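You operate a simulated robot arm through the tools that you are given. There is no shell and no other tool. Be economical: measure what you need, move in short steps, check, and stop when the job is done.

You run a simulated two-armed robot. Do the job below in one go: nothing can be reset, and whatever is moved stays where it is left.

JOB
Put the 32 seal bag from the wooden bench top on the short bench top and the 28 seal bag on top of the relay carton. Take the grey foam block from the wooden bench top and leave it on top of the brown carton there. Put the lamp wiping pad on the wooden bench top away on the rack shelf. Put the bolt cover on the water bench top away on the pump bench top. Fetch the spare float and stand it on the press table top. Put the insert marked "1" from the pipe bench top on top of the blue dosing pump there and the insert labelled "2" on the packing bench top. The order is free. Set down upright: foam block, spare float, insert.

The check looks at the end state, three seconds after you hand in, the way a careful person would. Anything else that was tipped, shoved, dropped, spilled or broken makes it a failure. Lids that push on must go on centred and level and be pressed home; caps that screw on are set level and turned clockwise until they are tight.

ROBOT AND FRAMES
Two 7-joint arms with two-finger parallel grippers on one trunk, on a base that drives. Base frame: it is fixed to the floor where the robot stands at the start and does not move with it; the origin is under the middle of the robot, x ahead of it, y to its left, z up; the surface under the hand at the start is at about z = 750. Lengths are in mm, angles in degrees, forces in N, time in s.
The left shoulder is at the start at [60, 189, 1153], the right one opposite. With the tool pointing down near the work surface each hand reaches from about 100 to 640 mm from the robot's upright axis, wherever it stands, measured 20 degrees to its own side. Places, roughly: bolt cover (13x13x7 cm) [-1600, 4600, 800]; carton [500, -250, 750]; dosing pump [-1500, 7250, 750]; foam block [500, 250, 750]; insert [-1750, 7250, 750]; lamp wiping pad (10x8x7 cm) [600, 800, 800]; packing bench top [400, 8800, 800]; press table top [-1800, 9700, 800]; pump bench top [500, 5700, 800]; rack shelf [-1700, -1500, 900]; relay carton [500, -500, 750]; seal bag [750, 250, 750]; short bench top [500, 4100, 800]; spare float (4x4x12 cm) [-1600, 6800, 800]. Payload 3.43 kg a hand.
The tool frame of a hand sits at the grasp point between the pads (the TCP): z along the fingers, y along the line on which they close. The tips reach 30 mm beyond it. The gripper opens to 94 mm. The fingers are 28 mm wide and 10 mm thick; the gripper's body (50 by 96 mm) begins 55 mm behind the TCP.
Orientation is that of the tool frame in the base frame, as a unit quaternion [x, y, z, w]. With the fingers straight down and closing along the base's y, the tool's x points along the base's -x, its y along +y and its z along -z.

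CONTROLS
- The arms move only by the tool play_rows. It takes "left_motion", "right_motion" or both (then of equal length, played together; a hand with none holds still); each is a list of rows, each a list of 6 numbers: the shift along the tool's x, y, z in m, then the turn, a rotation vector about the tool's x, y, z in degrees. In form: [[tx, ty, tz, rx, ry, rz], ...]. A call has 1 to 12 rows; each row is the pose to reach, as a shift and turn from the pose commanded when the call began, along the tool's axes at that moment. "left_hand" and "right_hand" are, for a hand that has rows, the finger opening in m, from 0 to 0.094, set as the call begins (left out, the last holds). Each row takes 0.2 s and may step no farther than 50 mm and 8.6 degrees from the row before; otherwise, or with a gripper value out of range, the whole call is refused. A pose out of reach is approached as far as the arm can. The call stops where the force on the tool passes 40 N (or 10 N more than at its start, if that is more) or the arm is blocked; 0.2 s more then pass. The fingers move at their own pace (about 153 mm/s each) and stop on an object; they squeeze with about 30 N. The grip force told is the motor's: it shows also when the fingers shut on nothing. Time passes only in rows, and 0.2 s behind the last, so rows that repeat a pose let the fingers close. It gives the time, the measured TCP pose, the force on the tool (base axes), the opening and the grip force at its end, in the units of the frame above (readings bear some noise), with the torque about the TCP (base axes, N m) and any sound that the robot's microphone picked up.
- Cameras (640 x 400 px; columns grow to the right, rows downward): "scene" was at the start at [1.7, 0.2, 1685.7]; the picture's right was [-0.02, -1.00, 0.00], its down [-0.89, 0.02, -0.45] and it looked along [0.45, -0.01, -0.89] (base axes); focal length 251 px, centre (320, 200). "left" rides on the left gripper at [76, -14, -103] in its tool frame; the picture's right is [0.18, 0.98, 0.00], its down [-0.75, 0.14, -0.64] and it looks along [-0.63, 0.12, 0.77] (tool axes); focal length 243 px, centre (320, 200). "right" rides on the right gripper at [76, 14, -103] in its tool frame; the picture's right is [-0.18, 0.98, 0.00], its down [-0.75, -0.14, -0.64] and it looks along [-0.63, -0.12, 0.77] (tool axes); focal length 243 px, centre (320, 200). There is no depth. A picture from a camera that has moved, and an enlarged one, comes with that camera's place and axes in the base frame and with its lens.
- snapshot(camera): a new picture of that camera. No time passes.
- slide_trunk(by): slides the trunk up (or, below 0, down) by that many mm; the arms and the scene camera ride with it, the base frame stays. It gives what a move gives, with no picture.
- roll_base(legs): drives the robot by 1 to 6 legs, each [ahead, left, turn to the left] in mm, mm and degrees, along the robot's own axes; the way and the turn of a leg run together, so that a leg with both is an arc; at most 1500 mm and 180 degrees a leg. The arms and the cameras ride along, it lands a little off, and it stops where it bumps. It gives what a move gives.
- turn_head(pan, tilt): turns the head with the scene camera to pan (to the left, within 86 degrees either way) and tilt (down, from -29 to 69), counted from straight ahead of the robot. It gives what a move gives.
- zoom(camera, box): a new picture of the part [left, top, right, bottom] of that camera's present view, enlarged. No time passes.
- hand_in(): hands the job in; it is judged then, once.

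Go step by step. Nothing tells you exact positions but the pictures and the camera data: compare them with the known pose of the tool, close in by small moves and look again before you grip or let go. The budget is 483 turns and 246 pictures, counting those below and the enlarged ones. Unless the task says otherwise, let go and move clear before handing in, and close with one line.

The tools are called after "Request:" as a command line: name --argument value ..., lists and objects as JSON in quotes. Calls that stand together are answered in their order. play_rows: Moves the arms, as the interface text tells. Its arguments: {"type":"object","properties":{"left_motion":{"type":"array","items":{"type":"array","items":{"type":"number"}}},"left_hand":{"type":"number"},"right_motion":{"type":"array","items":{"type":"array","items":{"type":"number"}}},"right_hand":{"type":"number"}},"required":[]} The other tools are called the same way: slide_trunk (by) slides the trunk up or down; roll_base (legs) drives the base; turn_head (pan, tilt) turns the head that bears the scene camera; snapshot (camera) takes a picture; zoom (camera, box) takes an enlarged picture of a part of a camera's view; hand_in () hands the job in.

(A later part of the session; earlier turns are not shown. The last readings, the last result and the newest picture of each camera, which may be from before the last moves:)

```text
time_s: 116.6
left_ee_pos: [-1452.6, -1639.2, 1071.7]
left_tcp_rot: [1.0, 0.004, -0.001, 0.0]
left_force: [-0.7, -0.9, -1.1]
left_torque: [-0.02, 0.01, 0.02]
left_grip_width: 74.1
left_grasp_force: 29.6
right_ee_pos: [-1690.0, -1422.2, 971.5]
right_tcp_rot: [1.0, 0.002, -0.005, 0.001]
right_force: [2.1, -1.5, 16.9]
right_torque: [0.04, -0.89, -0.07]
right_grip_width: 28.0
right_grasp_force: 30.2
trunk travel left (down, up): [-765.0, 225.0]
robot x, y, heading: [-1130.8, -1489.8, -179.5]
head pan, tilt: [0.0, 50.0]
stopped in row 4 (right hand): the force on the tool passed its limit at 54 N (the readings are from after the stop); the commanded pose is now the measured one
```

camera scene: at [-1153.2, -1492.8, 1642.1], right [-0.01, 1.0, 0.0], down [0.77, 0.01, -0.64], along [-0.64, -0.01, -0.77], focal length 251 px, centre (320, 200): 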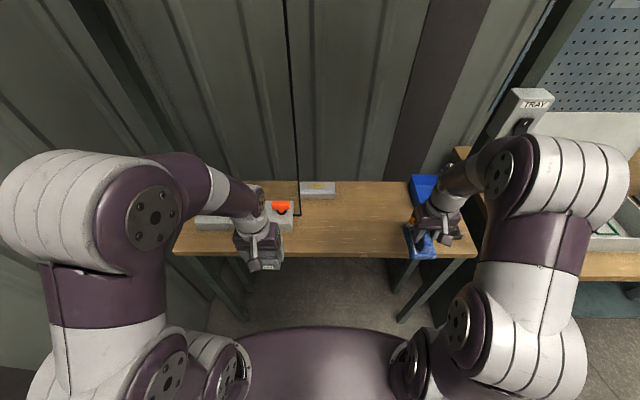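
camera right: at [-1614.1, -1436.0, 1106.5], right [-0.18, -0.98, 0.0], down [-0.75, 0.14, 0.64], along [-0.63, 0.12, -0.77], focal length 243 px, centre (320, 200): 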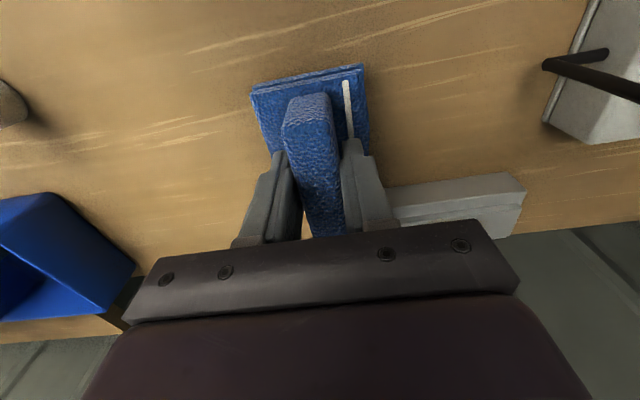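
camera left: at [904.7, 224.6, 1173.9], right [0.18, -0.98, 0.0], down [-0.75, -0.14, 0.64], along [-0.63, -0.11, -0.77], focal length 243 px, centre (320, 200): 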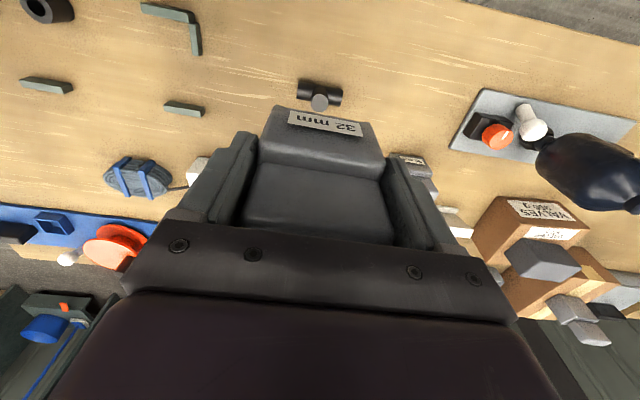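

Contact with the shelf. Releasing and lifting.

Request:
play_rows --right_motion '[[0, 0, 0, 0, 0, 0], [0, 0, 0, 0, 0, 0], [0, 0, 0, 0, 0, 0]]' --right_hand 0.06

Request:
play_rows --right_motion '[[0, 0, -0.03, 0, 0, 0], [0, 0, -0.06, 0, 0, 0], [0, 0, -0.1, 0, 0, 0], [0.04, 0, -0.1, 0, 0, 0], [0.08, 0, -0.1, 0, 0, 0]]'

Request:
snapshot --camera "right"

```text
time_s: 117.4
left_ee_pos: [-1453.1, -1639.1, 1072.6]
left_tcp_rot: [1.0, 0.003, -0.001, -0.001]
left_force: [-0.2, 0.4, 0.2]
left_torque: [-0.02, -0.01, 0.02]
left_grip_width: 74.2
left_grasp_force: 30.2
right_ee_pos: [-1690.1, -1422.7, 971.5]
right_tcp_rot: [1.0, 0.003, -0.004, 0.0]
right_force: [-2.8, -4.0, 24.1]
right_torque: [0.67, -0.13, 0.11]
right_grip_width: 57.5
right_grasp_force: 0.0
trunk travel left (down, up): [-765.0, 225.0]
robot x, y, heading: [-1137.7, -1495.4, -179.6]
head pan, tilt: [0.0, 50.0]
```

```text
time_s: 118.6
left_ee_pos: [-1453.6, -1639.2, 1072.7]
left_tcp_rot: [1.0, 0.004, -0.001, 0.0]
left_force: [-0.1, 0.3, -0.7]
left_torque: [-0.01, 0.02, 0.01]
left_grip_width: 74.1
left_grasp_force: 30.0
right_ee_pos: [-1611.0, -1422.6, 1067.8]
right_tcp_rot: [1.0, 0.003, -0.003, 0.001]
right_force: [-0.3, -0.6, -0.3]
right_torque: [0.01, 0.03, 0.02]
right_grip_width: 60.0
right_grasp_force: 0.2
right hand out of reach, approached as far as the arm can: row 3
trunk travel left (down, up): [-765.0, 225.0]
robot x, y, heading: [-1136.0, -1495.6, -179.8]
head pan, tilt: [0.0, 50.0]
```

```text
181 pictures are left
camera right: at [-1534.3, -1435.6, 1170.4], right [-0.18, -0.98, 0.0], down [-0.75, 0.14, 0.65], along [-0.64, 0.11, -0.76], focal length 243 px, centre (320, 200)
```

right: 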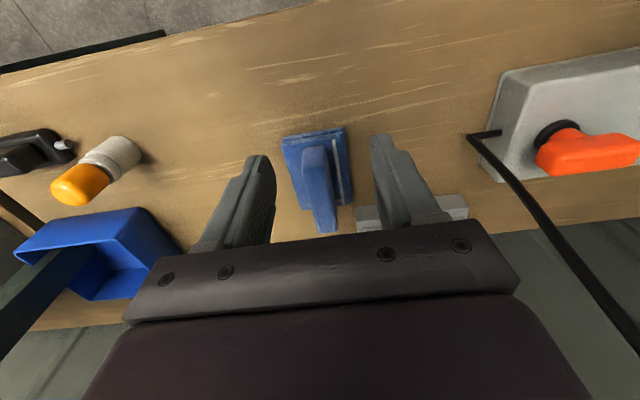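

The pad is on the shelf. Retracting the right hand and heading up the aisle toward the short bench.

Request:
play_rows --right_motion '[[0.04, 0.0, -0.01, 0, 0, 0], [0.08, -0.03, -0.01, 0, 0, 0], [0.12, -0.06, -0.01, 0, 0, 0], [0.16, -0.09, -0.01, 0, 0, 0]]'

Request:
roll_base --legs '[[-590, 0, 0], [0, 0, -90], [1500, 0, 0], [1500, 0, 0], [1100, 0, 0]]'

Request:
turn_head --pan 0 --tilt 25

Request:
snapshot --camera "scene"

```text
time_s: 119.6
left_ee_pos: [-1453.1, -1637.7, 1073.7]
left_tcp_rot: [1.0, 0.003, -0.001, 0.0]
left_force: [-0.1, 0.5, -0.7]
left_torque: [-0.03, 0.02, -0.02]
left_grip_width: 73.9
left_grasp_force: 30.2
right_ee_pos: [-1446.8, -1327.6, 1078.2]
right_tcp_rot: [1.0, 0.003, -0.005, 0.001]
right_force: [-0.1, 0.5, 0.0]
right_torque: [-0.03, 0.04, 0.0]
right_grip_width: 60.0
right_grasp_force: 0.1
trunk travel left (down, up): [-765.0, 225.0]
robot x, y, heading: [-1133.1, -1496.7, -179.7]
head pan, tilt: [0.0, 50.0]
```

```text
time_s: 146.2
left_ee_pos: [-536.7, 2959.3, 1071.1]
left_tcp_rot: [-0.693, 0.721, 0.0, 0.0]
left_force: [-0.2, 0.7, -1.5]
left_torque: [0.0, 0.02, -0.03]
left_grip_width: 74.3
left_grasp_force: 30.7
right_ee_pos: [-226.3, 2940.5, 1076.9]
right_tcp_rot: [-0.692, 0.722, 0.002, 0.001]
right_force: [0.2, -0.5, 0.0]
right_torque: [0.0, -0.04, 0.0]
right_grip_width: 60.1
right_grasp_force: 0.0
trunk travel left (down, up): [-765.0, 225.0]
robot x, y, heading: [-402.4, 2635.3, 87.4]
head pan, tilt: [0.0, 50.0]
```

```text
time_s: 147.1
left_ee_pos: [-537.1, 2958.8, 1072.5]
left_tcp_rot: [-0.693, 0.721, 0.0, 0.001]
left_force: [0.1, 0.5, 0.6]
left_torque: [-0.04, 0.01, 0.03]
left_grip_width: 74.3
left_grasp_force: 29.5
right_ee_pos: [-228.2, 2939.5, 1077.3]
right_tcp_rot: [-0.691, 0.722, 0.003, 0.002]
right_force: [0.5, -0.2, 0.3]
right_torque: [0.02, -0.01, -0.01]
right_grip_width: 60.1
right_grasp_force: 0.1
trunk travel left (down, up): [-765.0, 225.0]
robot x, y, heading: [-406.4, 2636.5, 87.8]
head pan, tilt: [0.0, 25.0]
```

```text
180 pictures are left
camera scene: at [-407.5, 2666.3, 1679.5], right [1.0, -0.04, 0.0], down [-0.02, -0.42, -0.91], along [0.04, 0.91, -0.42], focal length 251 px, centre (320, 200)
```

scene: 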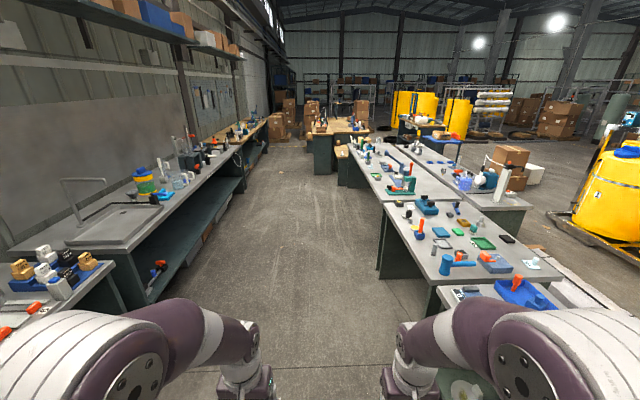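

The short bench is the second on the right. Driving there and turning to face it.

Request:
roll_base --legs '[[0, 0, 2.3], [1400, 0, 0], [0, 0, -90]]'

Request:
turn_head --pan 0 --tilt 45

Request:
snapshot --camera "scene"

```text
time_s: 158.2
left_ee_pos: [-76.8, 4149.8, 1071.9]
left_tcp_rot: [0.015, 1.0, 0.0, 0.0]
left_force: [-0.1, -0.2, 0.0]
left_torque: [0.0, 0.01, 0.0]
left_grip_width: 74.2
left_grasp_force: 30.0
right_ee_pos: [-91.4, 3840.8, 1077.8]
right_tcp_rot: [0.015, 1.0, 0.002, 0.003]
right_force: [-0.1, -0.7, -0.3]
right_torque: [-0.01, 0.01, -0.01]
right_grip_width: 59.9
right_grasp_force: 0.2
trunk travel left (down, up): [-765.0, 225.0]
robot x, y, heading: [-400.5, 4015.4, -1.8]
head pan, tilt: [0.0, 25.0]
```

```text
time_s: 159.1
left_ee_pos: [-76.2, 4149.9, 1071.3]
left_tcp_rot: [0.015, 1.0, 0.0, -0.001]
left_force: [0.2, -0.3, -1.2]
left_torque: [-0.01, 0.03, -0.02]
left_grip_width: 74.3
left_grasp_force: 30.9
right_ee_pos: [-92.2, 3839.6, 1076.4]
right_tcp_rot: [0.016, 1.0, 0.0, 0.003]
right_force: [-0.5, 0.1, 0.2]
right_torque: [0.05, 0.01, 0.01]
right_grip_width: 60.0
right_grasp_force: 0.1
trunk travel left (down, up): [-765.0, 225.0]
robot x, y, heading: [-397.0, 4015.1, -1.6]
head pan, tilt: [0.0, 45.0]
```

```text
179 pictures are left
camera scene: at [-381.6, 4016.9, 1649.0], right [-0.03, -1.0, 0.0], down [-0.71, 0.02, -0.71], along [0.71, -0.02, -0.71], focal length 251 px, centre (320, 200)
```

scene: 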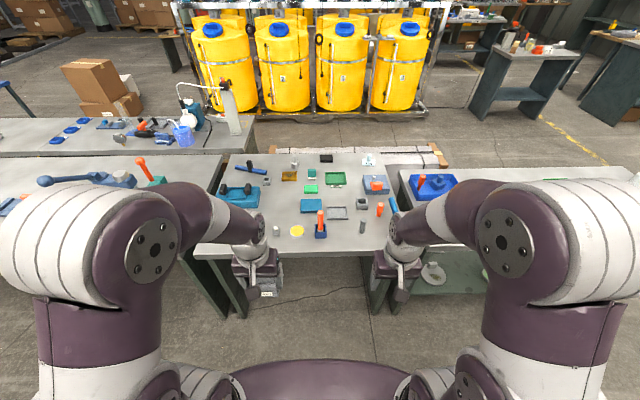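

Request:
zoom --camera "scene" --box '[190, 140, 430, 270]'

```text
2.67 times, centred on (310, 205) of scene
camera zoom: at [-381.6, 4016.9, 1649.0], right [-0.03, -1.0, 0.0], down [-0.71, 0.02, -0.71], along [0.71, -0.02, -0.71], focal length 670 px, centre (347, 187)
```

zoom: 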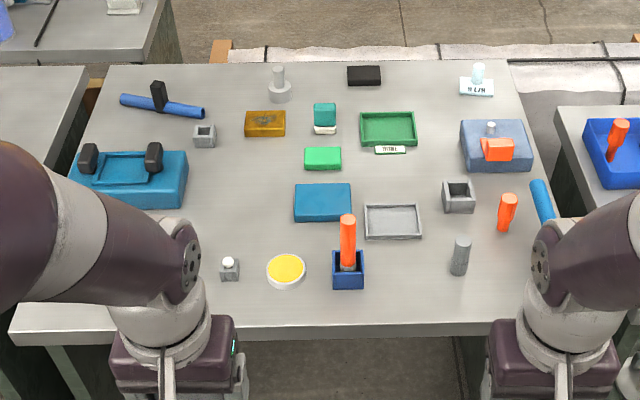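

A free patch is at about (430,4175) on the short bench. Driving ahead 380 mm and positioning the bag above it.

Request:
roll_base --legs '[[0, 0, 1.6], [375, 0, 0]]'

Request:
turn_head --pan 0 --tilt 60

Request:
snapshot --camera "scene"

```text
time_s: 161.8
left_ee_pos: [297.9, 4157.0, 1072.5]
left_tcp_rot: [0.002, 1.0, 0.001, -0.001]
left_force: [-0.8, -0.1, -0.9]
left_torque: [0.0, 0.02, 0.01]
left_grip_width: 74.1
left_grasp_force: 30.0
right_ee_pos: [290.1, 3846.8, 1078.3]
right_tcp_rot: [0.002, 1.0, 0.0, 0.003]
right_force: [-0.5, 0.2, -0.2]
right_torque: [0.0, 0.01, 0.02]
right_grip_width: 60.0
right_grasp_force: 0.0
trunk travel left (down, up): [-765.0, 225.0]
robot x, y, heading: [-21.6, 4017.1, -0.1]
head pan, tilt: [0.0, 45.0]
```

```text
time_s: 162.6
left_ee_pos: [298.9, 4156.6, 1073.1]
left_tcp_rot: [0.002, 1.0, 0.0, 0.0]
left_force: [-0.1, 0.0, -0.6]
left_torque: [0.01, 0.02, 0.0]
left_grip_width: 73.9
left_grasp_force: 30.4
right_ee_pos: [291.6, 3846.6, 1077.7]
right_tcp_rot: [0.003, 1.0, 0.001, 0.002]
right_force: [-0.2, 0.6, -0.1]
right_torque: [0.02, -0.02, 0.0]
right_grip_width: 60.1
right_grasp_force: 0.1
trunk travel left (down, up): [-765.0, 225.0]
robot x, y, heading: [-24.3, 4012.5, -0.1]
head pan, tilt: [0.0, 60.0]
```

```text
177 pictures are left
camera scene: at [-16.7, 4016.7, 1629.5], right [0.0, -1.0, 0.0], down [-0.87, 0.0, -0.5], along [0.5, 0.0, -0.87], focal length 251 px, centre (320, 200)
```

scene: 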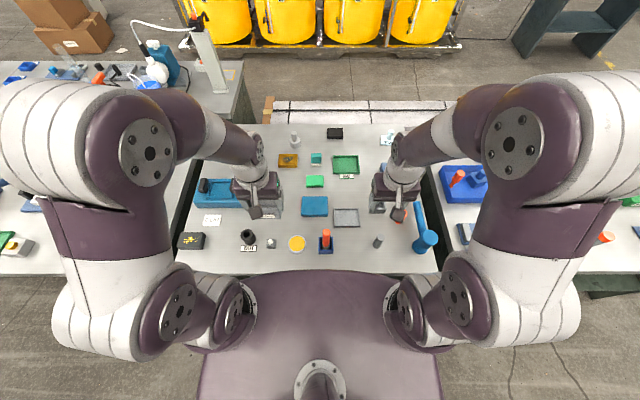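

Request:
play_rows --left_motion '[[-0.045, 0.006, 0, 0, 0, 0], [-0.09, 0.012, 0, 0, 0, 0], [-0.136, 0.019, 0, 0, 0, 0], [-0.136, 0.019, 0.045, 0, 0, 0], [-0.136, 0.019, 0.09, 0, 0, 0], [-0.136, 0.019, 0.135, 0, 0, 0], [-0.136, 0.019, 0.165, 0, 0, 0]]'

Request:
snapshot --camera "left"

Request:
zoom --camera "scene" --box '[170, 120, 410, 280]'

```text
time_s: 164.2
left_ee_pos: [433.6, 4175.3, 904.8]
left_tcp_rot: [0.001, 1.0, 0.0, 0.0]
left_force: [-0.1, 0.5, -0.8]
left_torque: [0.02, 0.01, 0.02]
left_grip_width: 74.3
left_grasp_force: 30.0
right_ee_pos: [292.2, 3847.1, 1077.9]
right_tcp_rot: [0.003, 1.0, 0.001, 0.003]
right_force: [0.1, 0.1, -0.3]
right_torque: [-0.01, 0.02, -0.02]
right_grip_width: 60.1
right_grasp_force: 0.1
trunk travel left (down, up): [-765.0, 225.0]
robot x, y, heading: [-22.0, 4014.0, -0.1]
head pan, tilt: [0.0, 60.0]
```

```text
176 pictures are left
camera left: at [359.3, 4161.9, 1006.9], right [-0.18, 0.98, 0.0], down [0.75, 0.14, 0.64], along [0.63, 0.12, -0.77], focal length 243 px, centre (320, 200)
```

left: 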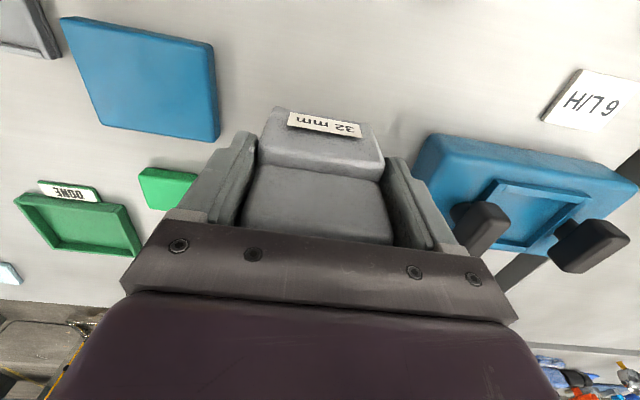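

```text
2.50 times, centred on (290, 200) of scene
camera zoom: at [-16.3, 4016.8, 1629.5], right [0.0, -1.0, 0.0], down [-0.87, 0.0, -0.5], along [0.5, 0.0, -0.87], focal length 628 px, centre (395, 200)
```

zoom: 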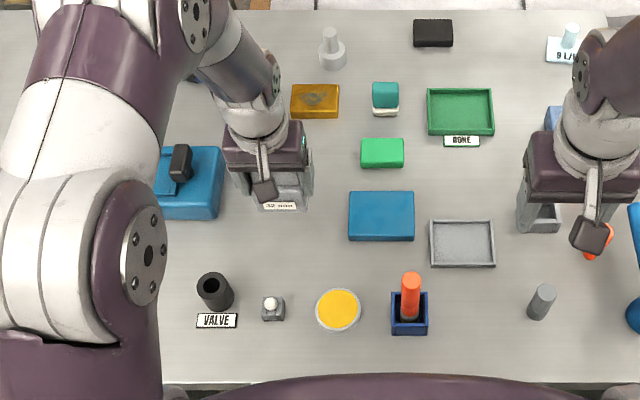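

Clear around. Lowering to contact.

Request:
play_rows --left_motion '[[0, 0, 0.02, 0, 0, 0], [0, 0, 0.03, 0, 0, 0], [0, 0, 0.034, 0, 0, 0], [0, 0, 0.034, 0, 0, 0]]'

```text
time_s: 165.2
left_ee_pos: [435.5, 4175.2, 873.0]
left_tcp_rot: [0.002, 1.0, 0.0, -0.001]
left_force: [-0.2, 0.4, -0.6]
left_torque: [0.02, 0.0, 0.0]
left_grip_width: 74.0
left_grasp_force: 29.9
right_ee_pos: [290.3, 3846.5, 1076.8]
right_tcp_rot: [0.003, 1.0, 0.001, 0.003]
right_force: [0.2, -0.1, -0.2]
right_torque: [-0.01, 0.04, 0.0]
right_grip_width: 59.8
right_grasp_force: 0.1
trunk travel left (down, up): [-765.0, 225.0]
robot x, y, heading: [-25.8, 4015.7, -0.1]
head pan, tilt: [0.0, 60.0]
```

Request:
play_rows --left_motion '[[0, 0, 0.003, 0, 0, 0], [0, 0, 0.006, 0, 0, 0], [0, 0, 0.006, 0, 0, 0]]'

```text
time_s: 166.0
left_ee_pos: [434.1, 4176.5, 866.7]
left_tcp_rot: [0.002, 1.0, 0.001, 0.0]
left_force: [-0.2, -0.1, -0.6]
left_torque: [0.01, 0.01, 0.0]
left_grip_width: 73.9
left_grasp_force: 30.3
right_ee_pos: [291.5, 3846.7, 1078.2]
right_tcp_rot: [0.003, 1.0, 0.001, 0.003]
right_force: [-1.0, -0.4, 0.2]
right_torque: [-0.03, 0.0, -0.04]
right_grip_width: 59.9
right_grasp_force: 0.0
trunk travel left (down, up): [-765.0, 225.0]
robot x, y, heading: [-22.0, 4014.9, 0.0]
head pan, tilt: [0.0, 60.0]
```

Request:
play_rows --left_motion '[[0, 0, 0.003, 0, 0, 0], [0, 0, 0.006, 0, 0, 0], [0, 0, 0.008, 0, 0, 0], [0, 0, 0.008, 0, 0, 0]]'

```text
time_s: 167.0
left_ee_pos: [434.5, 4175.3, 858.7]
left_tcp_rot: [0.002, 1.0, 0.001, 0.0]
left_force: [0.1, -0.3, -1.4]
left_torque: [0.03, 0.0, 0.0]
left_grip_width: 73.9
left_grasp_force: 29.8
right_ee_pos: [291.5, 3845.9, 1077.8]
right_tcp_rot: [0.003, 1.0, 0.001, 0.003]
right_force: [0.2, 0.5, 0.1]
right_torque: [0.01, 0.0, 0.01]
right_grip_width: 60.0
right_grasp_force: 0.1
trunk travel left (down, up): [-765.0, 225.0]
robot x, y, heading: [-22.6, 4019.6, -0.3]
head pan, tilt: [0.0, 60.0]
```

Request:
play_rows --left_motion '[[0, 0, 0.006, 0, 0, 0], [0, 0, 0.012, 0, 0, 0], [0, 0, 0.018, 0, 0, 0], [0, 0, 0.022, 0, 0, 0], [0, 0, 0.025, 0, 0, 0], [0, 0, 0.028, 0, 0, 0]]'

Request:
zoom --camera "scene" --box '[220, 150, 360, 260]'

```text
time_s: 167.9
left_ee_pos: [435.9, 4175.3, 844.8]
left_tcp_rot: [0.002, 1.0, 0.0, 0.004]
left_force: [-4.3, 1.7, 18.7]
left_torque: [0.13, 0.24, -0.01]
left_grip_width: 74.1
left_grasp_force: 29.8
right_ee_pos: [289.7, 3845.5, 1079.5]
right_tcp_rot: [0.003, 1.0, 0.0, 0.004]
right_force: [-0.7, -0.1, -0.5]
right_torque: [-0.02, -0.01, 0.03]
right_grip_width: 60.1
right_grasp_force: 0.0
trunk travel left (down, up): [-765.0, 225.0]
robot x, y, heading: [-22.8, 4016.9, -0.0]
head pan, tilt: [0.0, 60.0]
stopped in row 4 (left hand): the force on the tool passed its limit at 48 N (the readings are from after the stop); the commanded pose is now the measured one
```

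```text
3.64 times, centred on (290, 205) of scene
camera zoom: at [-20.0, 4016.1, 1629.6], right [0.0, -1.0, 0.0], down [-0.87, 0.0, -0.5], along [0.5, 0.0, -0.87], focal length 913 px, centre (429, 182)
```

zoom: 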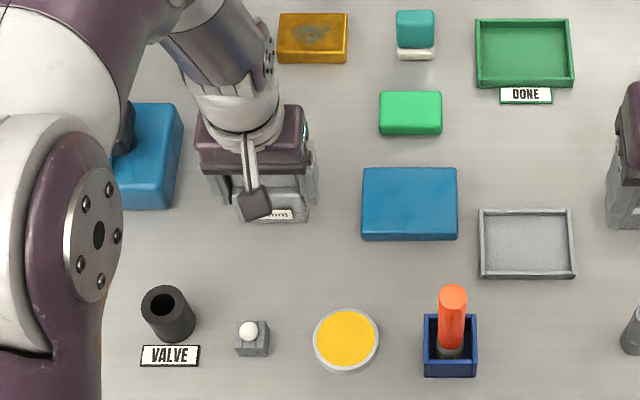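

Contact at bench height ≈775. Release and lift.

Request:
play_rows --left_motion '[[0, 0, -0.001, 0, 0, 0], [0, 0, -0.001, 0, 0, 0], [0, 0, -0.001, 0, 0, 0], [0, 0, -0.03, 0, 0, 0], [0, 0, -0.07, 0, 0, 0], [0, 0, -0.115, 0, 0, 0], [0.02, 0, -0.155, 0, 0, 0], [0.06, 0, -0.18, 0, 0, 0], [0.1, 0, -0.2, 0, 0, 0], [0.13, 0, -0.22, 0, 0, 0]]' --left_hand 0.094

Request:
snapshot --camera "left"

```text
time_s: 170.1
left_ee_pos: [302.1, 4176.2, 1061.6]
left_tcp_rot: [0.002, 1.0, 0.0, 0.002]
left_force: [-1.4, 0.1, 0.4]
left_torque: [-0.03, 0.0, 0.02]
left_grip_width: 94.2
left_grasp_force: 0.0
right_ee_pos: [288.2, 3846.0, 1077.9]
right_tcp_rot: [0.002, 1.0, 0.001, 0.004]
right_force: [0.2, 0.5, 0.9]
right_torque: [0.01, -0.02, -0.02]
right_grip_width: 59.9
right_grasp_force: 0.1
trunk travel left (down, up): [-765.0, 225.0]
robot x, y, heading: [-22.6, 4015.7, -0.2]
head pan, tilt: [0.0, 60.0]
```

```text
173 pictures are left
camera left: at [226.6, 4161.5, 1163.5], right [-0.18, 0.98, 0.0], down [0.75, 0.14, 0.65], along [0.63, 0.12, -0.76], focal length 243 px, centre (320, 200)
```

left: 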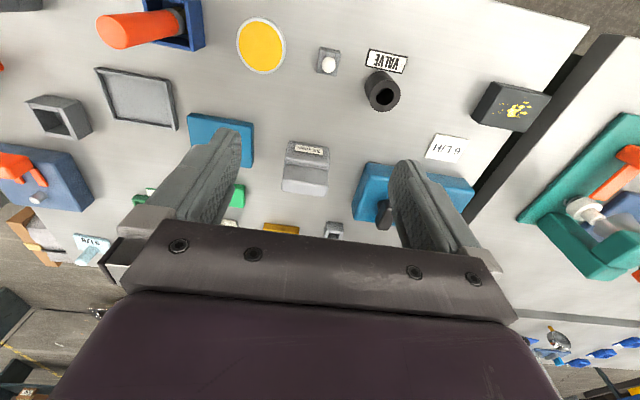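

The 32 bag stands on the short bench. Next, turning round to the water bench for the bolt cover.

Request:
roll_base --legs '[[-580, 0, 0], [0, 0, 180], [0, -560, 0]]'

Request:
turn_head --pan 0 --tilt 40

Request:
snapshot --camera "scene"

```text
time_s: 183.4
left_ee_pos: [-915.6, 4430.1, 1061.0]
left_tcp_rot: [1.0, -0.029, -0.003, 0.0]
left_force: [-0.2, -0.2, -0.3]
left_torque: [-0.02, 0.03, -0.01]
left_grip_width: 93.9
left_grasp_force: 0.0
right_ee_pos: [-883.4, 4756.4, 1077.4]
right_tcp_rot: [1.0, -0.03, -0.003, 0.0]
right_force: [-0.6, -0.3, -0.5]
right_torque: [-0.02, 0.0, 0.0]
right_grip_width: 60.1
right_grasp_force: 0.0
trunk travel left (down, up): [-765.0, 225.0]
robot x, y, heading: [-578.6, 4569.2, 176.9]
head pan, tilt: [0.0, 60.0]
```

```text
time_s: 184.2
left_ee_pos: [-915.0, 4430.1, 1061.1]
left_tcp_rot: [1.0, -0.029, -0.002, 0.001]
left_force: [0.5, 0.6, -0.8]
left_torque: [0.0, 0.02, -0.01]
left_grip_width: 94.0
left_grasp_force: 0.1
right_ee_pos: [-883.2, 4755.2, 1077.9]
right_tcp_rot: [1.0, -0.029, -0.003, 0.001]
right_force: [-0.5, 0.7, 0.4]
right_torque: [0.01, -0.01, -0.02]
right_grip_width: 60.2
right_grasp_force: 0.0
trunk travel left (down, up): [-765.0, 225.0]
robot x, y, heading: [-580.6, 4568.5, 177.0]
head pan, tilt: [0.0, 40.0]
```

```text
172 pictures are left
camera scene: at [-605.6, 4573.5, 1656.1], right [0.06, 1.0, 0.0], down [0.64, -0.04, -0.77], along [-0.76, 0.04, -0.64], focal length 251 px, centre (320, 200)
```

scene: 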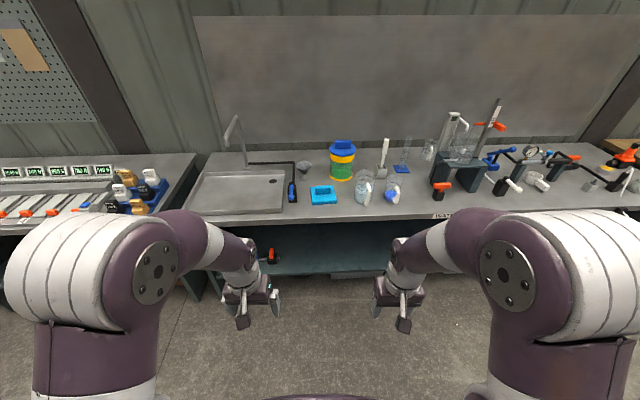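

Request:
zoom --camera "scene" --box '[180, 100, 460, 240]'

Request:
zoom --camera "scene" --box '[420, 90, 640, 240]'

```text
2.29 times, centred on (320, 170) of scene
camera zoom: at [-605.6, 4573.5, 1656.1], right [0.06, 1.0, 0.0], down [0.64, -0.04, -0.77], along [-0.76, 0.04, -0.64], focal length 574 px, centre (320, 269)
```

zoom: 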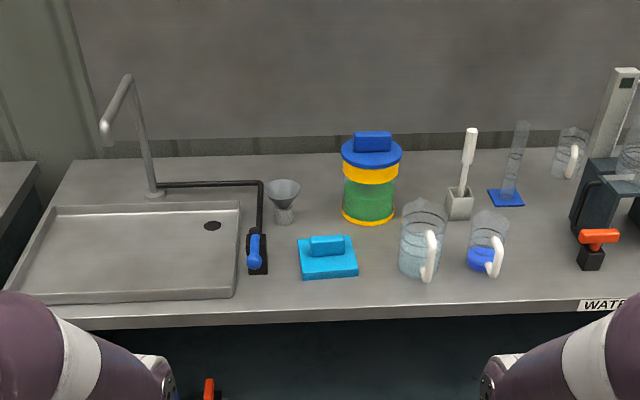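

```text
2.67 times, centred on (530, 165) of scene
camera zoom: at [-605.6, 4573.5, 1656.1], right [0.06, 1.0, 0.0], down [0.64, -0.04, -0.77], along [-0.76, 0.04, -0.64], focal length 670 px, centre (-240, 293)
```

zoom: 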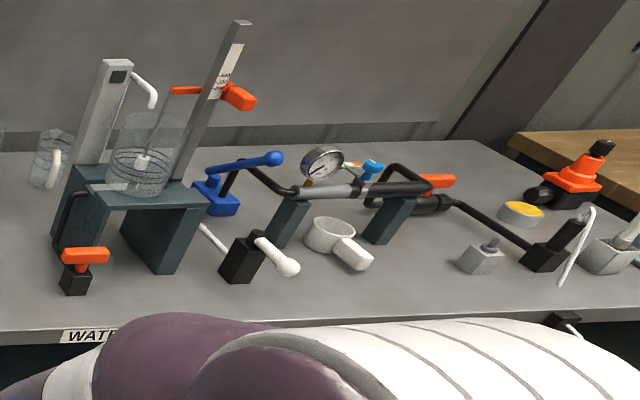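

The light-blue square with a handle at about (-1660,4648) is the bolt cover. Driving up to the water bench.

Request:
roll_base --legs '[[0, 0, 3], [0, 70, 0], [620, 0, 0]]'

Request:
turn_head --pan 0 --tilt 60

Request:
snapshot --camera "scene"

Request:
snapshot --camera "right"

```text
time_s: 188.7
left_ee_pos: [-1510.7, 4345.6, 1061.3]
left_tcp_rot: [1.0, -0.005, -0.002, 0.0]
left_force: [-0.3, -0.3, 0.7]
left_torque: [-0.01, 0.04, -0.02]
left_grip_width: 94.0
left_grasp_force: 0.1
right_ee_pos: [-1493.6, 4674.6, 1078.1]
right_tcp_rot: [1.0, -0.005, -0.004, 0.001]
right_force: [-0.4, -0.2, 0.1]
right_torque: [0.03, -0.01, -0.02]
right_grip_width: 60.0
right_grasp_force: 0.0
trunk travel left (down, up): [-765.0, 225.0]
robot x, y, heading: [-1183.9, 4501.9, 179.6]
head pan, tilt: [0.0, 40.0]
```

```text
time_s: 189.5
left_ee_pos: [-1509.7, 4345.7, 1060.9]
left_tcp_rot: [1.0, -0.004, -0.002, 0.0]
left_force: [0.2, 0.2, 0.0]
left_torque: [-0.01, -0.01, 0.01]
left_grip_width: 93.7
left_grasp_force: 0.0
right_ee_pos: [-1495.1, 4673.3, 1078.3]
right_tcp_rot: [1.0, -0.005, -0.002, 0.0]
right_force: [-0.7, 0.5, 0.7]
right_torque: [-0.01, -0.01, 0.01]
right_grip_width: 60.0
right_grasp_force: 0.1
trunk travel left (down, up): [-765.0, 225.0]
robot x, y, heading: [-1183.8, 4504.5, 179.5]
head pan, tilt: [0.0, 60.0]
```

```text
169 pictures are left
camera scene: at [-1190.0, 4505.2, 1629.5], right [0.01, 1.0, 0.0], down [0.87, -0.01, -0.5], along [-0.5, 0.0, -0.87], focal length 251 px, centre (320, 200)
```

scene: 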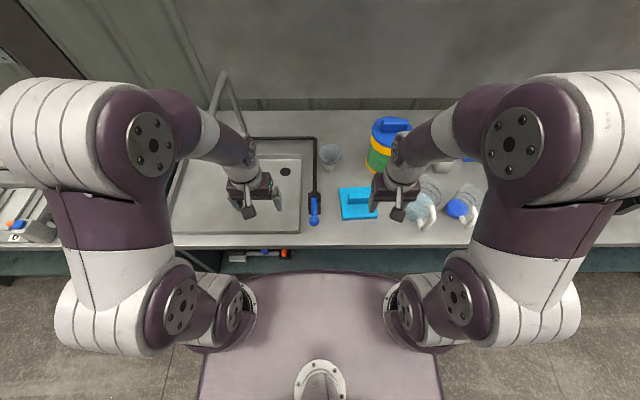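

```text
168 pictures are left
camera right: at [-1418.2, 4659.0, 1180.0], right [-0.19, -0.98, 0.0], down [-0.75, 0.15, 0.65], along [-0.63, 0.12, -0.76], focal length 243 px, centre (320, 200)
```

right: 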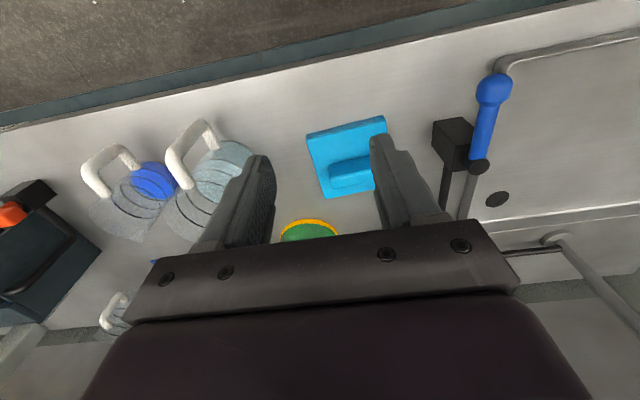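

Request:
zoom --camera "right" --box '[280, 90, 440, 220]'

Request:
zoom --camera "scene" --box '[290, 110, 490, 250]'

```text
3.08 times, centred on (360, 155) of right
camera zoom: at [-1418.2, 4659.0, 1180.0], right [-0.19, -0.98, 0.0], down [-0.75, 0.15, 0.65], along [-0.63, 0.12, -0.76], focal length 746 px, centre (197, 338)
```

zoom: 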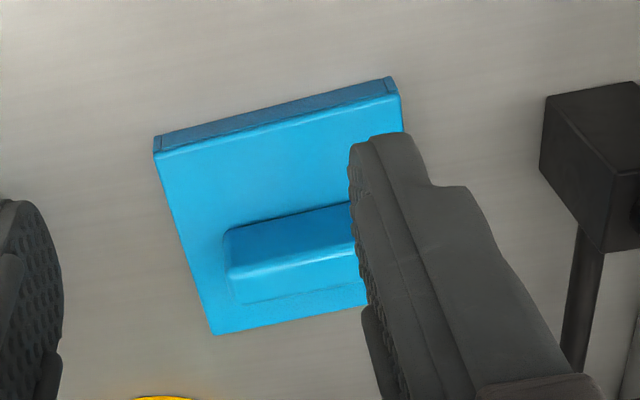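

```text
2.86 times, centred on (390, 180) of scene
camera zoom: at [-1190.0, 4505.2, 1629.5], right [0.01, 1.0, 0.0], down [0.87, -0.01, -0.5], along [-0.5, 0.0, -0.87], focal length 718 px, centre (120, 257)
```

zoom: 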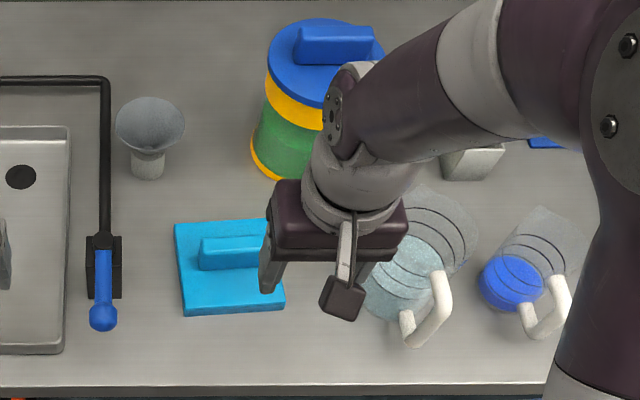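

Cover centre ≈(-1658,4655), turned ~4°, handle along y. Turning the right hand 90° and moving above the handle.

Request:
play_rows --right_motion '[[-0.014, 0.002, 0.012, 0, 0, -7.87], [-0.027, 0.003, 0.025, 0, 0, -15.7], [-0.041, 0.005, 0.037, 0, 0, -23.6], [-0.054, 0.007, 0.049, 0, 0, -31.5], [-0.068, 0.009, 0.062, 0, 0, -39.3], [-0.082, 0.01, 0.074, 0, 0, -47.2], [-0.095, 0.012, 0.086, 0, 0, -55.1], [-0.109, 0.014, 0.099, 0, 0, -63], [-0.122, 0.015, 0.111, 0, 0, -70.8], [-0.136, 0.017, 0.123, 0, 0, -78.7], [-0.15, 0.019, 0.136, 0, 0, -86.6], [-0.163, 0.021, 0.148, 0, 0, -94.4]]' --right_hand 0.094

Request:
snapshot --camera "right"

Request:
zoom --camera "scene" --box '[290, 110, 490, 250]'

```text
time_s: 192.1
left_ee_pos: [-1510.0, 4345.3, 1061.1]
left_tcp_rot: [1.0, -0.004, -0.001, 0.0]
left_force: [-0.3, -0.5, 0.1]
left_torque: [-0.01, -0.01, 0.01]
left_grip_width: 93.7
left_grasp_force: 0.1
right_ee_pos: [-1658.6, 4654.2, 930.6]
right_tcp_rot: [0.682, 0.731, -0.002, -0.002]
right_force: [-0.2, 0.0, 0.2]
right_torque: [0.02, -0.04, 0.01]
right_grip_width: 93.9
right_grasp_force: 0.0
trunk travel left (down, up): [-765.0, 225.0]
robot x, y, heading: [-1181.9, 4503.7, 179.3]
head pan, tilt: [0.0, 60.0]
```

```text
165 pictures are left
camera right: at [-1649.7, 4732.2, 1032.8], right [0.99, -0.12, 0.0], down [-0.09, -0.76, 0.64], along [-0.08, -0.64, -0.77], focal length 243 px, centre (320, 200)
```

right: 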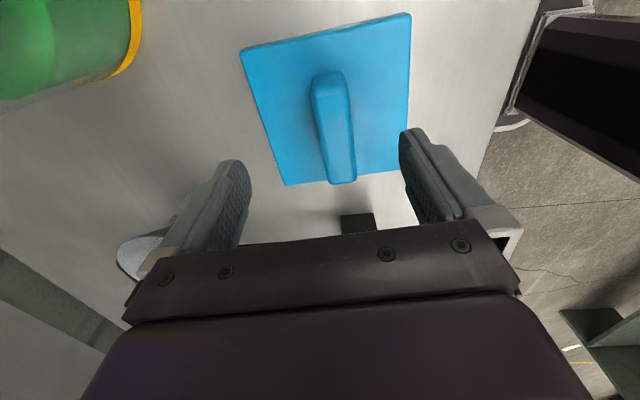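

```text
2.86 times, centred on (390, 180) of scene
camera zoom: at [-1191.0, 4505.2, 1629.5], right [0.01, 1.0, 0.0], down [0.87, -0.01, -0.5], along [-0.5, 0.0, -0.87], focal length 718 px, centre (120, 257)
```

zoom: 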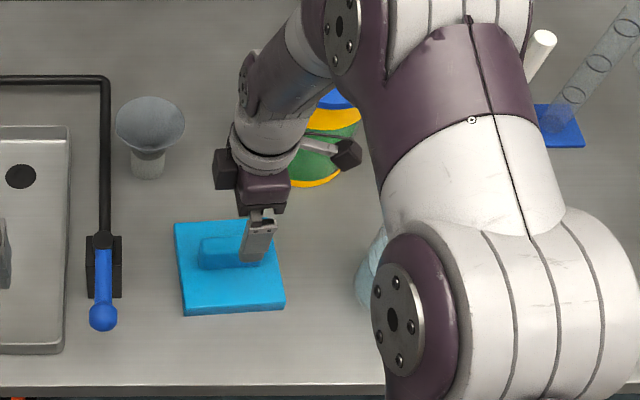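

Handle offset ≈12 mm; correcting and descending partway.

Request:
play_rows --right_motion '[[-0.012, 0.012, 0.02, 0, 0, 0], [-0.012, 0.012, 0.05, 0, 0, 0], [-0.012, 0.012, 0.075, 0, 0, 0], [-0.012, 0.012, 0.075, 0, 0, 0]]'

Request:
snapshot --camera "right"

Request:
zoom --camera "scene" --box '[310, 150, 410, 230]'

```text
time_s: 193.1
left_ee_pos: [-1510.0, 4344.9, 1061.4]
left_tcp_rot: [1.0, -0.003, -0.002, -0.001]
left_force: [0.1, 0.0, 0.3]
left_torque: [-0.02, 0.01, 0.01]
left_grip_width: 93.8
left_grasp_force: 0.1
right_ee_pos: [-1645.3, 4644.1, 857.4]
right_tcp_rot: [0.683, 0.731, -0.002, -0.002]
right_force: [0.1, -0.6, -0.7]
right_torque: [-0.01, 0.03, 0.03]
right_grip_width: 93.9
right_grasp_force: 0.1
trunk travel left (down, up): [-765.0, 225.0]
robot x, y, heading: [-1178.8, 4504.8, 179.4]
head pan, tilt: [0.0, 60.0]
```

```text
163 pictures are left
camera right: at [-1636.7, 4721.0, 960.4], right [0.99, -0.12, -0.01], down [-0.09, -0.76, 0.64], along [-0.08, -0.64, -0.77], focal length 243 px, centre (320, 200)
```

right: 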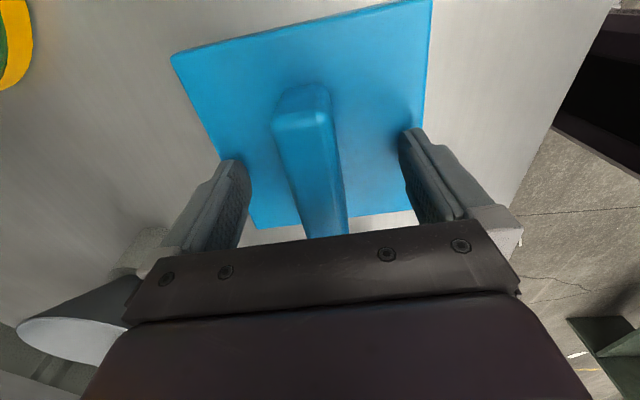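

```text
5.00 times, centred on (360, 190) of scene
camera zoom: at [-1189.7, 4505.0, 1629.5], right [0.01, 1.0, 0.0], down [0.87, -0.01, -0.5], along [-0.5, 0.0, -0.87], focal length 1256 px, centre (120, 250)
```

zoom: 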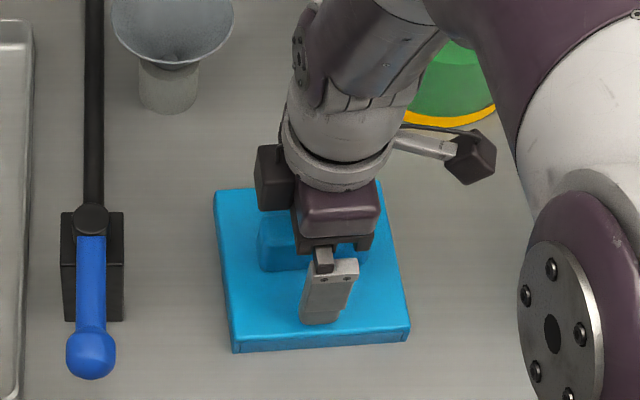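

Centred on the handle. Descend a bit further and close.

Request:
play_rows --right_motion '[[0, 0, 0.009, 0, 0, 0], [0, 0, 0.018, 0, 0, 0], [0, 0, 0.018, 0, 0, 0]]'

Request:
play_rows --right_motion '[[0, 0, 0, 0, 0, 0], [0, 0, 0, 0, 0, 0], [0, 0, 0, 0, 0, 0], [0, 0, 0, 0, 0, 0]]' --right_hand 0.005

Request:
snapshot --camera "right"

```text
time_s: 193.5
left_ee_pos: [-1509.6, 4345.2, 1062.0]
left_tcp_rot: [1.0, -0.005, -0.003, 0.0]
left_force: [-0.6, -0.5, 0.1]
left_torque: [0.0, -0.01, -0.05]
left_grip_width: 94.0
left_grasp_force: 0.0
right_ee_pos: [-1645.2, 4642.9, 853.5]
right_tcp_rot: [0.683, 0.73, -0.001, 0.0]
right_force: [7.3, -1.5, 20.9]
right_torque: [0.07, -1.29, 0.1]
right_grip_width: 94.2
right_grasp_force: 0.0
trunk travel left (down, up): [-765.0, 225.0]
robot x, y, heading: [-1184.1, 4505.7, 179.4]
head pan, tilt: [0.0, 60.0]
stopped in row 1 (right hand): the force on the tool passed its limit at 55 N (the readings are from after the stop); the commanded pose is now the measured one
```

```text
time_s: 194.5
left_ee_pos: [-1509.7, 4346.1, 1061.9]
left_tcp_rot: [1.0, -0.004, -0.002, 0.0]
left_force: [-0.2, -0.5, 0.2]
left_torque: [0.0, 0.02, 0.01]
left_grip_width: 94.0
left_grasp_force: 0.0
right_ee_pos: [-1648.1, 4644.5, 853.4]
right_tcp_rot: [0.683, 0.731, -0.003, -0.004]
right_force: [-7.1, 1.9, 25.3]
right_torque: [0.01, -0.26, 0.14]
right_grip_width: 29.7
right_grasp_force: 29.8
trunk travel left (down, up): [-765.0, 225.0]
robot x, y, heading: [-1182.9, 4505.1, 179.1]
head pan, tilt: [0.0, 60.0]
```

```text
161 pictures are left
camera right: at [-1638.3, 4720.9, 956.7], right [0.99, -0.12, -0.01], down [-0.08, -0.76, 0.64], along [-0.08, -0.64, -0.77], focal length 243 px, centre (320, 200)
```

right: 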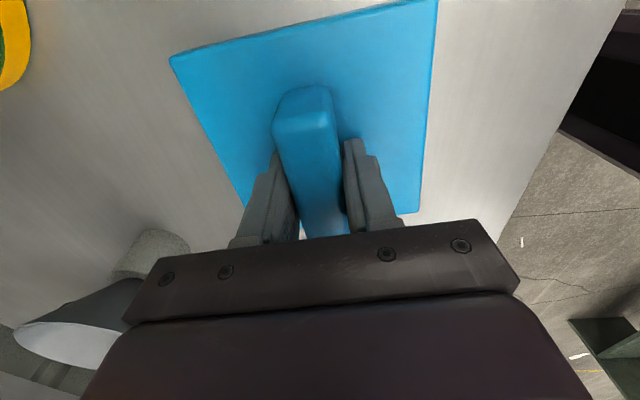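

Handle gripped. Lifting straight up.

Request:
play_rows --right_motion '[[0, 0, -0.03, 0, 0, 0], [0, 0, -0.07, 0, 0, 0], [0, 0, -0.11, 0, 0, 0], [0, 0, -0.15, 0, 0, 0], [0, 0.03, -0.18, 0, 0, 0], [0, 0.07, -0.2, 0, 0, 0], [0, 0.11, -0.21, 0, 0, 0], [0, 0.15, -0.22, 0, 0, 0]]'

Request:
snapshot --camera "right"

```text
time_s: 196.3
left_ee_pos: [-1508.7, 4345.5, 1061.5]
left_tcp_rot: [1.0, -0.003, -0.003, 0.0]
left_force: [1.2, -0.4, 0.1]
left_torque: [-0.03, 0.03, 0.02]
left_grip_width: 94.2
left_grasp_force: 0.0
right_ee_pos: [-1493.8, 4653.7, 1073.5]
right_tcp_rot: [0.684, 0.73, -0.001, -0.002]
right_force: [0.4, -0.9, -1.7]
right_torque: [0.01, 0.06, -0.04]
right_grip_width: 29.9
right_grasp_force: 29.5
trunk travel left (down, up): [-765.0, 225.0]
robot x, y, heading: [-1182.2, 4504.2, 179.3]
head pan, tilt: [0.0, 60.0]
```

```text
160 pictures are left
camera right: at [-1484.5, 4730.9, 1175.7], right [0.99, -0.12, -0.01], down [-0.09, -0.76, 0.64], along [-0.08, -0.64, -0.77], focal length 243 px, centre (320, 200)
```

right: 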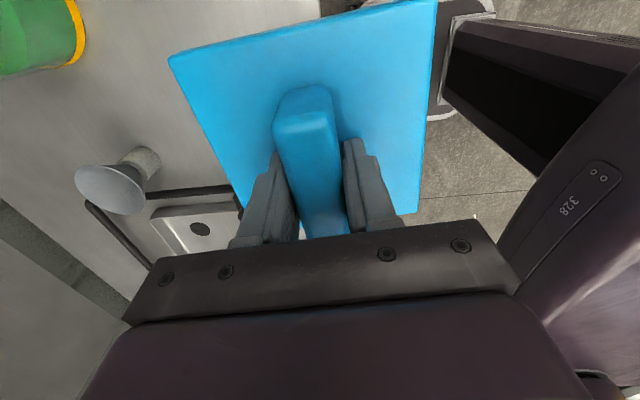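

Cover held. Driving across to the pump bench.

Request:
roll_base --legs '[[-600, 0, 0], [0, 0, -179], [0, 1250, 0]]'

Request:
turn_head --pan 0 --tilt 42

Request:
snapshot --camera "scene"

```text
time_s: 212.9
left_ee_pos: [-259.2, 5910.2, 1061.4]
left_tcp_rot: [-0.003, 1.0, 0.0, 0.002]
left_force: [0.5, -0.1, -0.6]
left_torque: [0.0, 0.02, 0.01]
left_grip_width: 94.0
left_grasp_force: 0.1
right_ee_pos: [-268.7, 5601.3, 1071.1]
right_tcp_rot: [0.735, -0.678, 0.002, -0.003]
right_force: [0.3, 0.5, -1.5]
right_torque: [-0.01, 0.01, -0.03]
right_grip_width: 30.1
right_grasp_force: 30.1
trunk travel left (down, up): [-765.0, 225.0]
robot x, y, heading: [-583.0, 5744.8, 0.2]
head pan, tilt: [0.0, 60.0]
```

```text
time_s: 213.7
left_ee_pos: [-259.3, 5910.6, 1060.9]
left_tcp_rot: [-0.003, 1.0, 0.001, 0.002]
left_force: [0.4, -0.9, 0.0]
left_torque: [0.0, 0.0, 0.0]
left_grip_width: 94.3
left_grasp_force: 0.1
right_ee_pos: [-269.0, 5602.0, 1073.0]
right_tcp_rot: [0.736, -0.678, 0.002, -0.002]
right_force: [0.1, 0.2, -1.8]
right_torque: [-0.01, 0.02, 0.0]
right_grip_width: 30.2
right_grasp_force: 30.1
trunk travel left (down, up): [-765.0, 225.0]
robot x, y, heading: [-587.6, 5745.6, 0.0]
head pan, tilt: [0.0, 42.0]
```

```text
159 pictures are left
camera scene: at [-562.6, 5748.7, 1653.2], right [0.01, -1.0, 0.0], down [-0.67, 0.0, -0.74], along [0.74, 0.0, -0.67], focal length 251 px, centre (320, 200)
```

scene: 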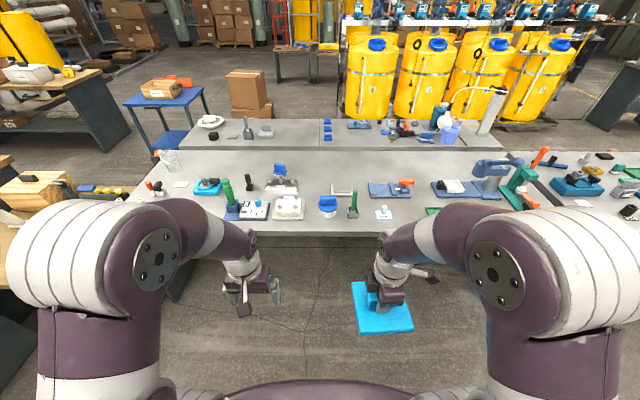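

Request:
zoom --camera "scene" --box '[130, 110, 510, 240]'

```text
1.68 times, centred on (320, 175) of scene
camera zoom: at [-562.6, 5748.7, 1653.2], right [0.01, -1.0, 0.0], down [-0.67, 0.0, -0.74], along [0.74, 0.0, -0.67], focal length 423 px, centre (320, 242)
```

zoom: 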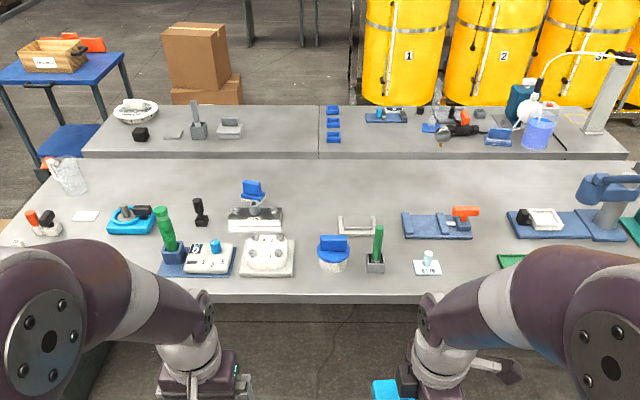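

I'll drive closer (x≈-20) and look from above to choose a clear 130 mm patch.

Request:
roll_base --legs '[[560, 0, 0]]'

Request:
turn_head --pan 0 --tilt 58

Request:
snapshot --camera "scene"

Request:
snapshot --camera "left"

```text
time_s: 216.9
left_ee_pos: [297.1, 5924.2, 1062.1]
left_tcp_rot: [-0.012, 1.0, -0.001, 0.001]
left_force: [-0.8, 0.3, 0.0]
left_torque: [-0.01, -0.01, 0.01]
left_grip_width: 94.0
left_grasp_force: 0.0
right_ee_pos: [294.0, 5615.5, 1073.0]
right_tcp_rot: [0.741, -0.671, 0.002, -0.002]
right_force: [0.3, 0.2, -1.1]
right_torque: [0.0, 0.01, 0.04]
right_grip_width: 30.1
right_grasp_force: 30.1
trunk travel left (down, up): [-765.0, 225.0]
robot x, y, heading: [-26.4, 5756.5, 1.2]
head pan, tilt: [0.0, 42.0]
```

```text
time_s: 217.7
left_ee_pos: [298.6, 5924.6, 1062.1]
left_tcp_rot: [-0.011, 1.0, 0.0, 0.002]
left_force: [-0.6, 0.1, 0.1]
left_torque: [-0.01, 0.0, 0.03]
left_grip_width: 94.1
left_grasp_force: 0.0
right_ee_pos: [294.2, 5615.0, 1072.0]
right_tcp_rot: [0.741, -0.672, 0.002, -0.001]
right_force: [0.2, -0.2, -2.0]
right_torque: [0.01, -0.01, 0.01]
right_grip_width: 29.8
right_grasp_force: 30.3
trunk travel left (down, up): [-765.0, 225.0]
robot x, y, heading: [-26.2, 5754.3, 1.3]
head pan, tilt: [0.0, 58.0]
```

```text
157 pictures are left
camera scene: at [-16.7, 5757.0, 1631.9], right [0.02, -1.0, 0.0], down [-0.85, -0.02, -0.53], along [0.53, 0.01, -0.85], focal length 251 px, centre (320, 200)
```

scene: 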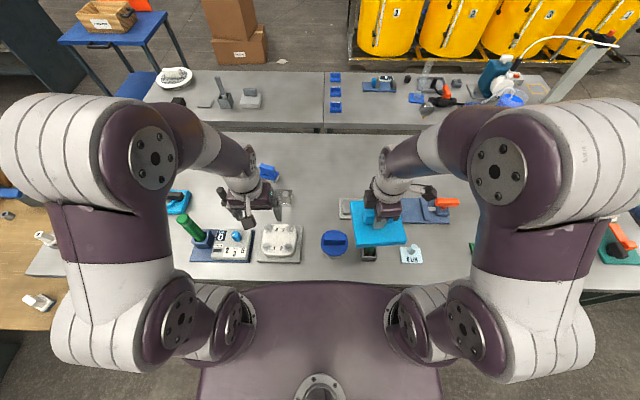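

```text
156 pictures are left
camera left: at [222.7, 5908.2, 1162.9], right [-0.21, 0.98, 0.0], down [0.75, 0.16, 0.64], along [0.63, 0.13, -0.77], focal length 243 px, centre (320, 200)
```

left: 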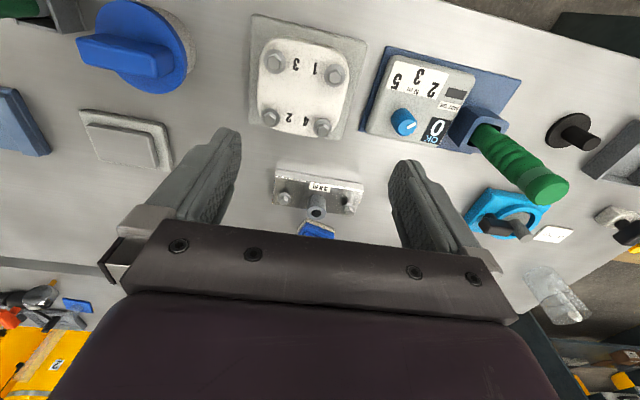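

A gap about 180 mm wide is centred at (535,5790). Shifting left 150 mm so the right arm reaches it.

Request:
roll_base --legs '[[0, 0, -1.2], [0, 150, 0]]'

Request:
snapshot --camera "scene"

```text
time_s: 219.4
left_ee_pos: [302.6, 6064.8, 1060.9]
left_tcp_rot: [0.0, 1.0, 0.002, 0.001]
left_force: [-0.4, -0.5, 0.0]
left_torque: [0.01, -0.01, -0.01]
left_grip_width: 94.0
left_grasp_force: 0.0
right_ee_pos: [290.2, 5755.3, 1072.9]
right_tcp_rot: [0.733, -0.68, 0.002, -0.003]
right_force: [-0.1, 0.1, -1.2]
right_torque: [-0.01, -0.01, 0.02]
right_grip_width: 30.0
right_grasp_force: 30.6
trunk travel left (down, up): [-765.0, 225.0]
robot x, y, heading: [-22.1, 5902.5, 0.1]
head pan, tilt: [0.0, 58.0]
```

```text
155 pictures are left
camera scene: at [-17.1, 5903.6, 1631.8], right [0.0, -1.0, 0.0], down [-0.85, 0.0, -0.53], along [0.53, 0.0, -0.85], focal length 251 px, centre (320, 200)
```

scene: 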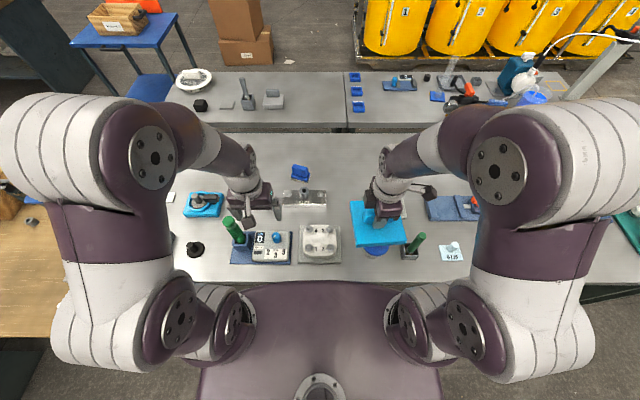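

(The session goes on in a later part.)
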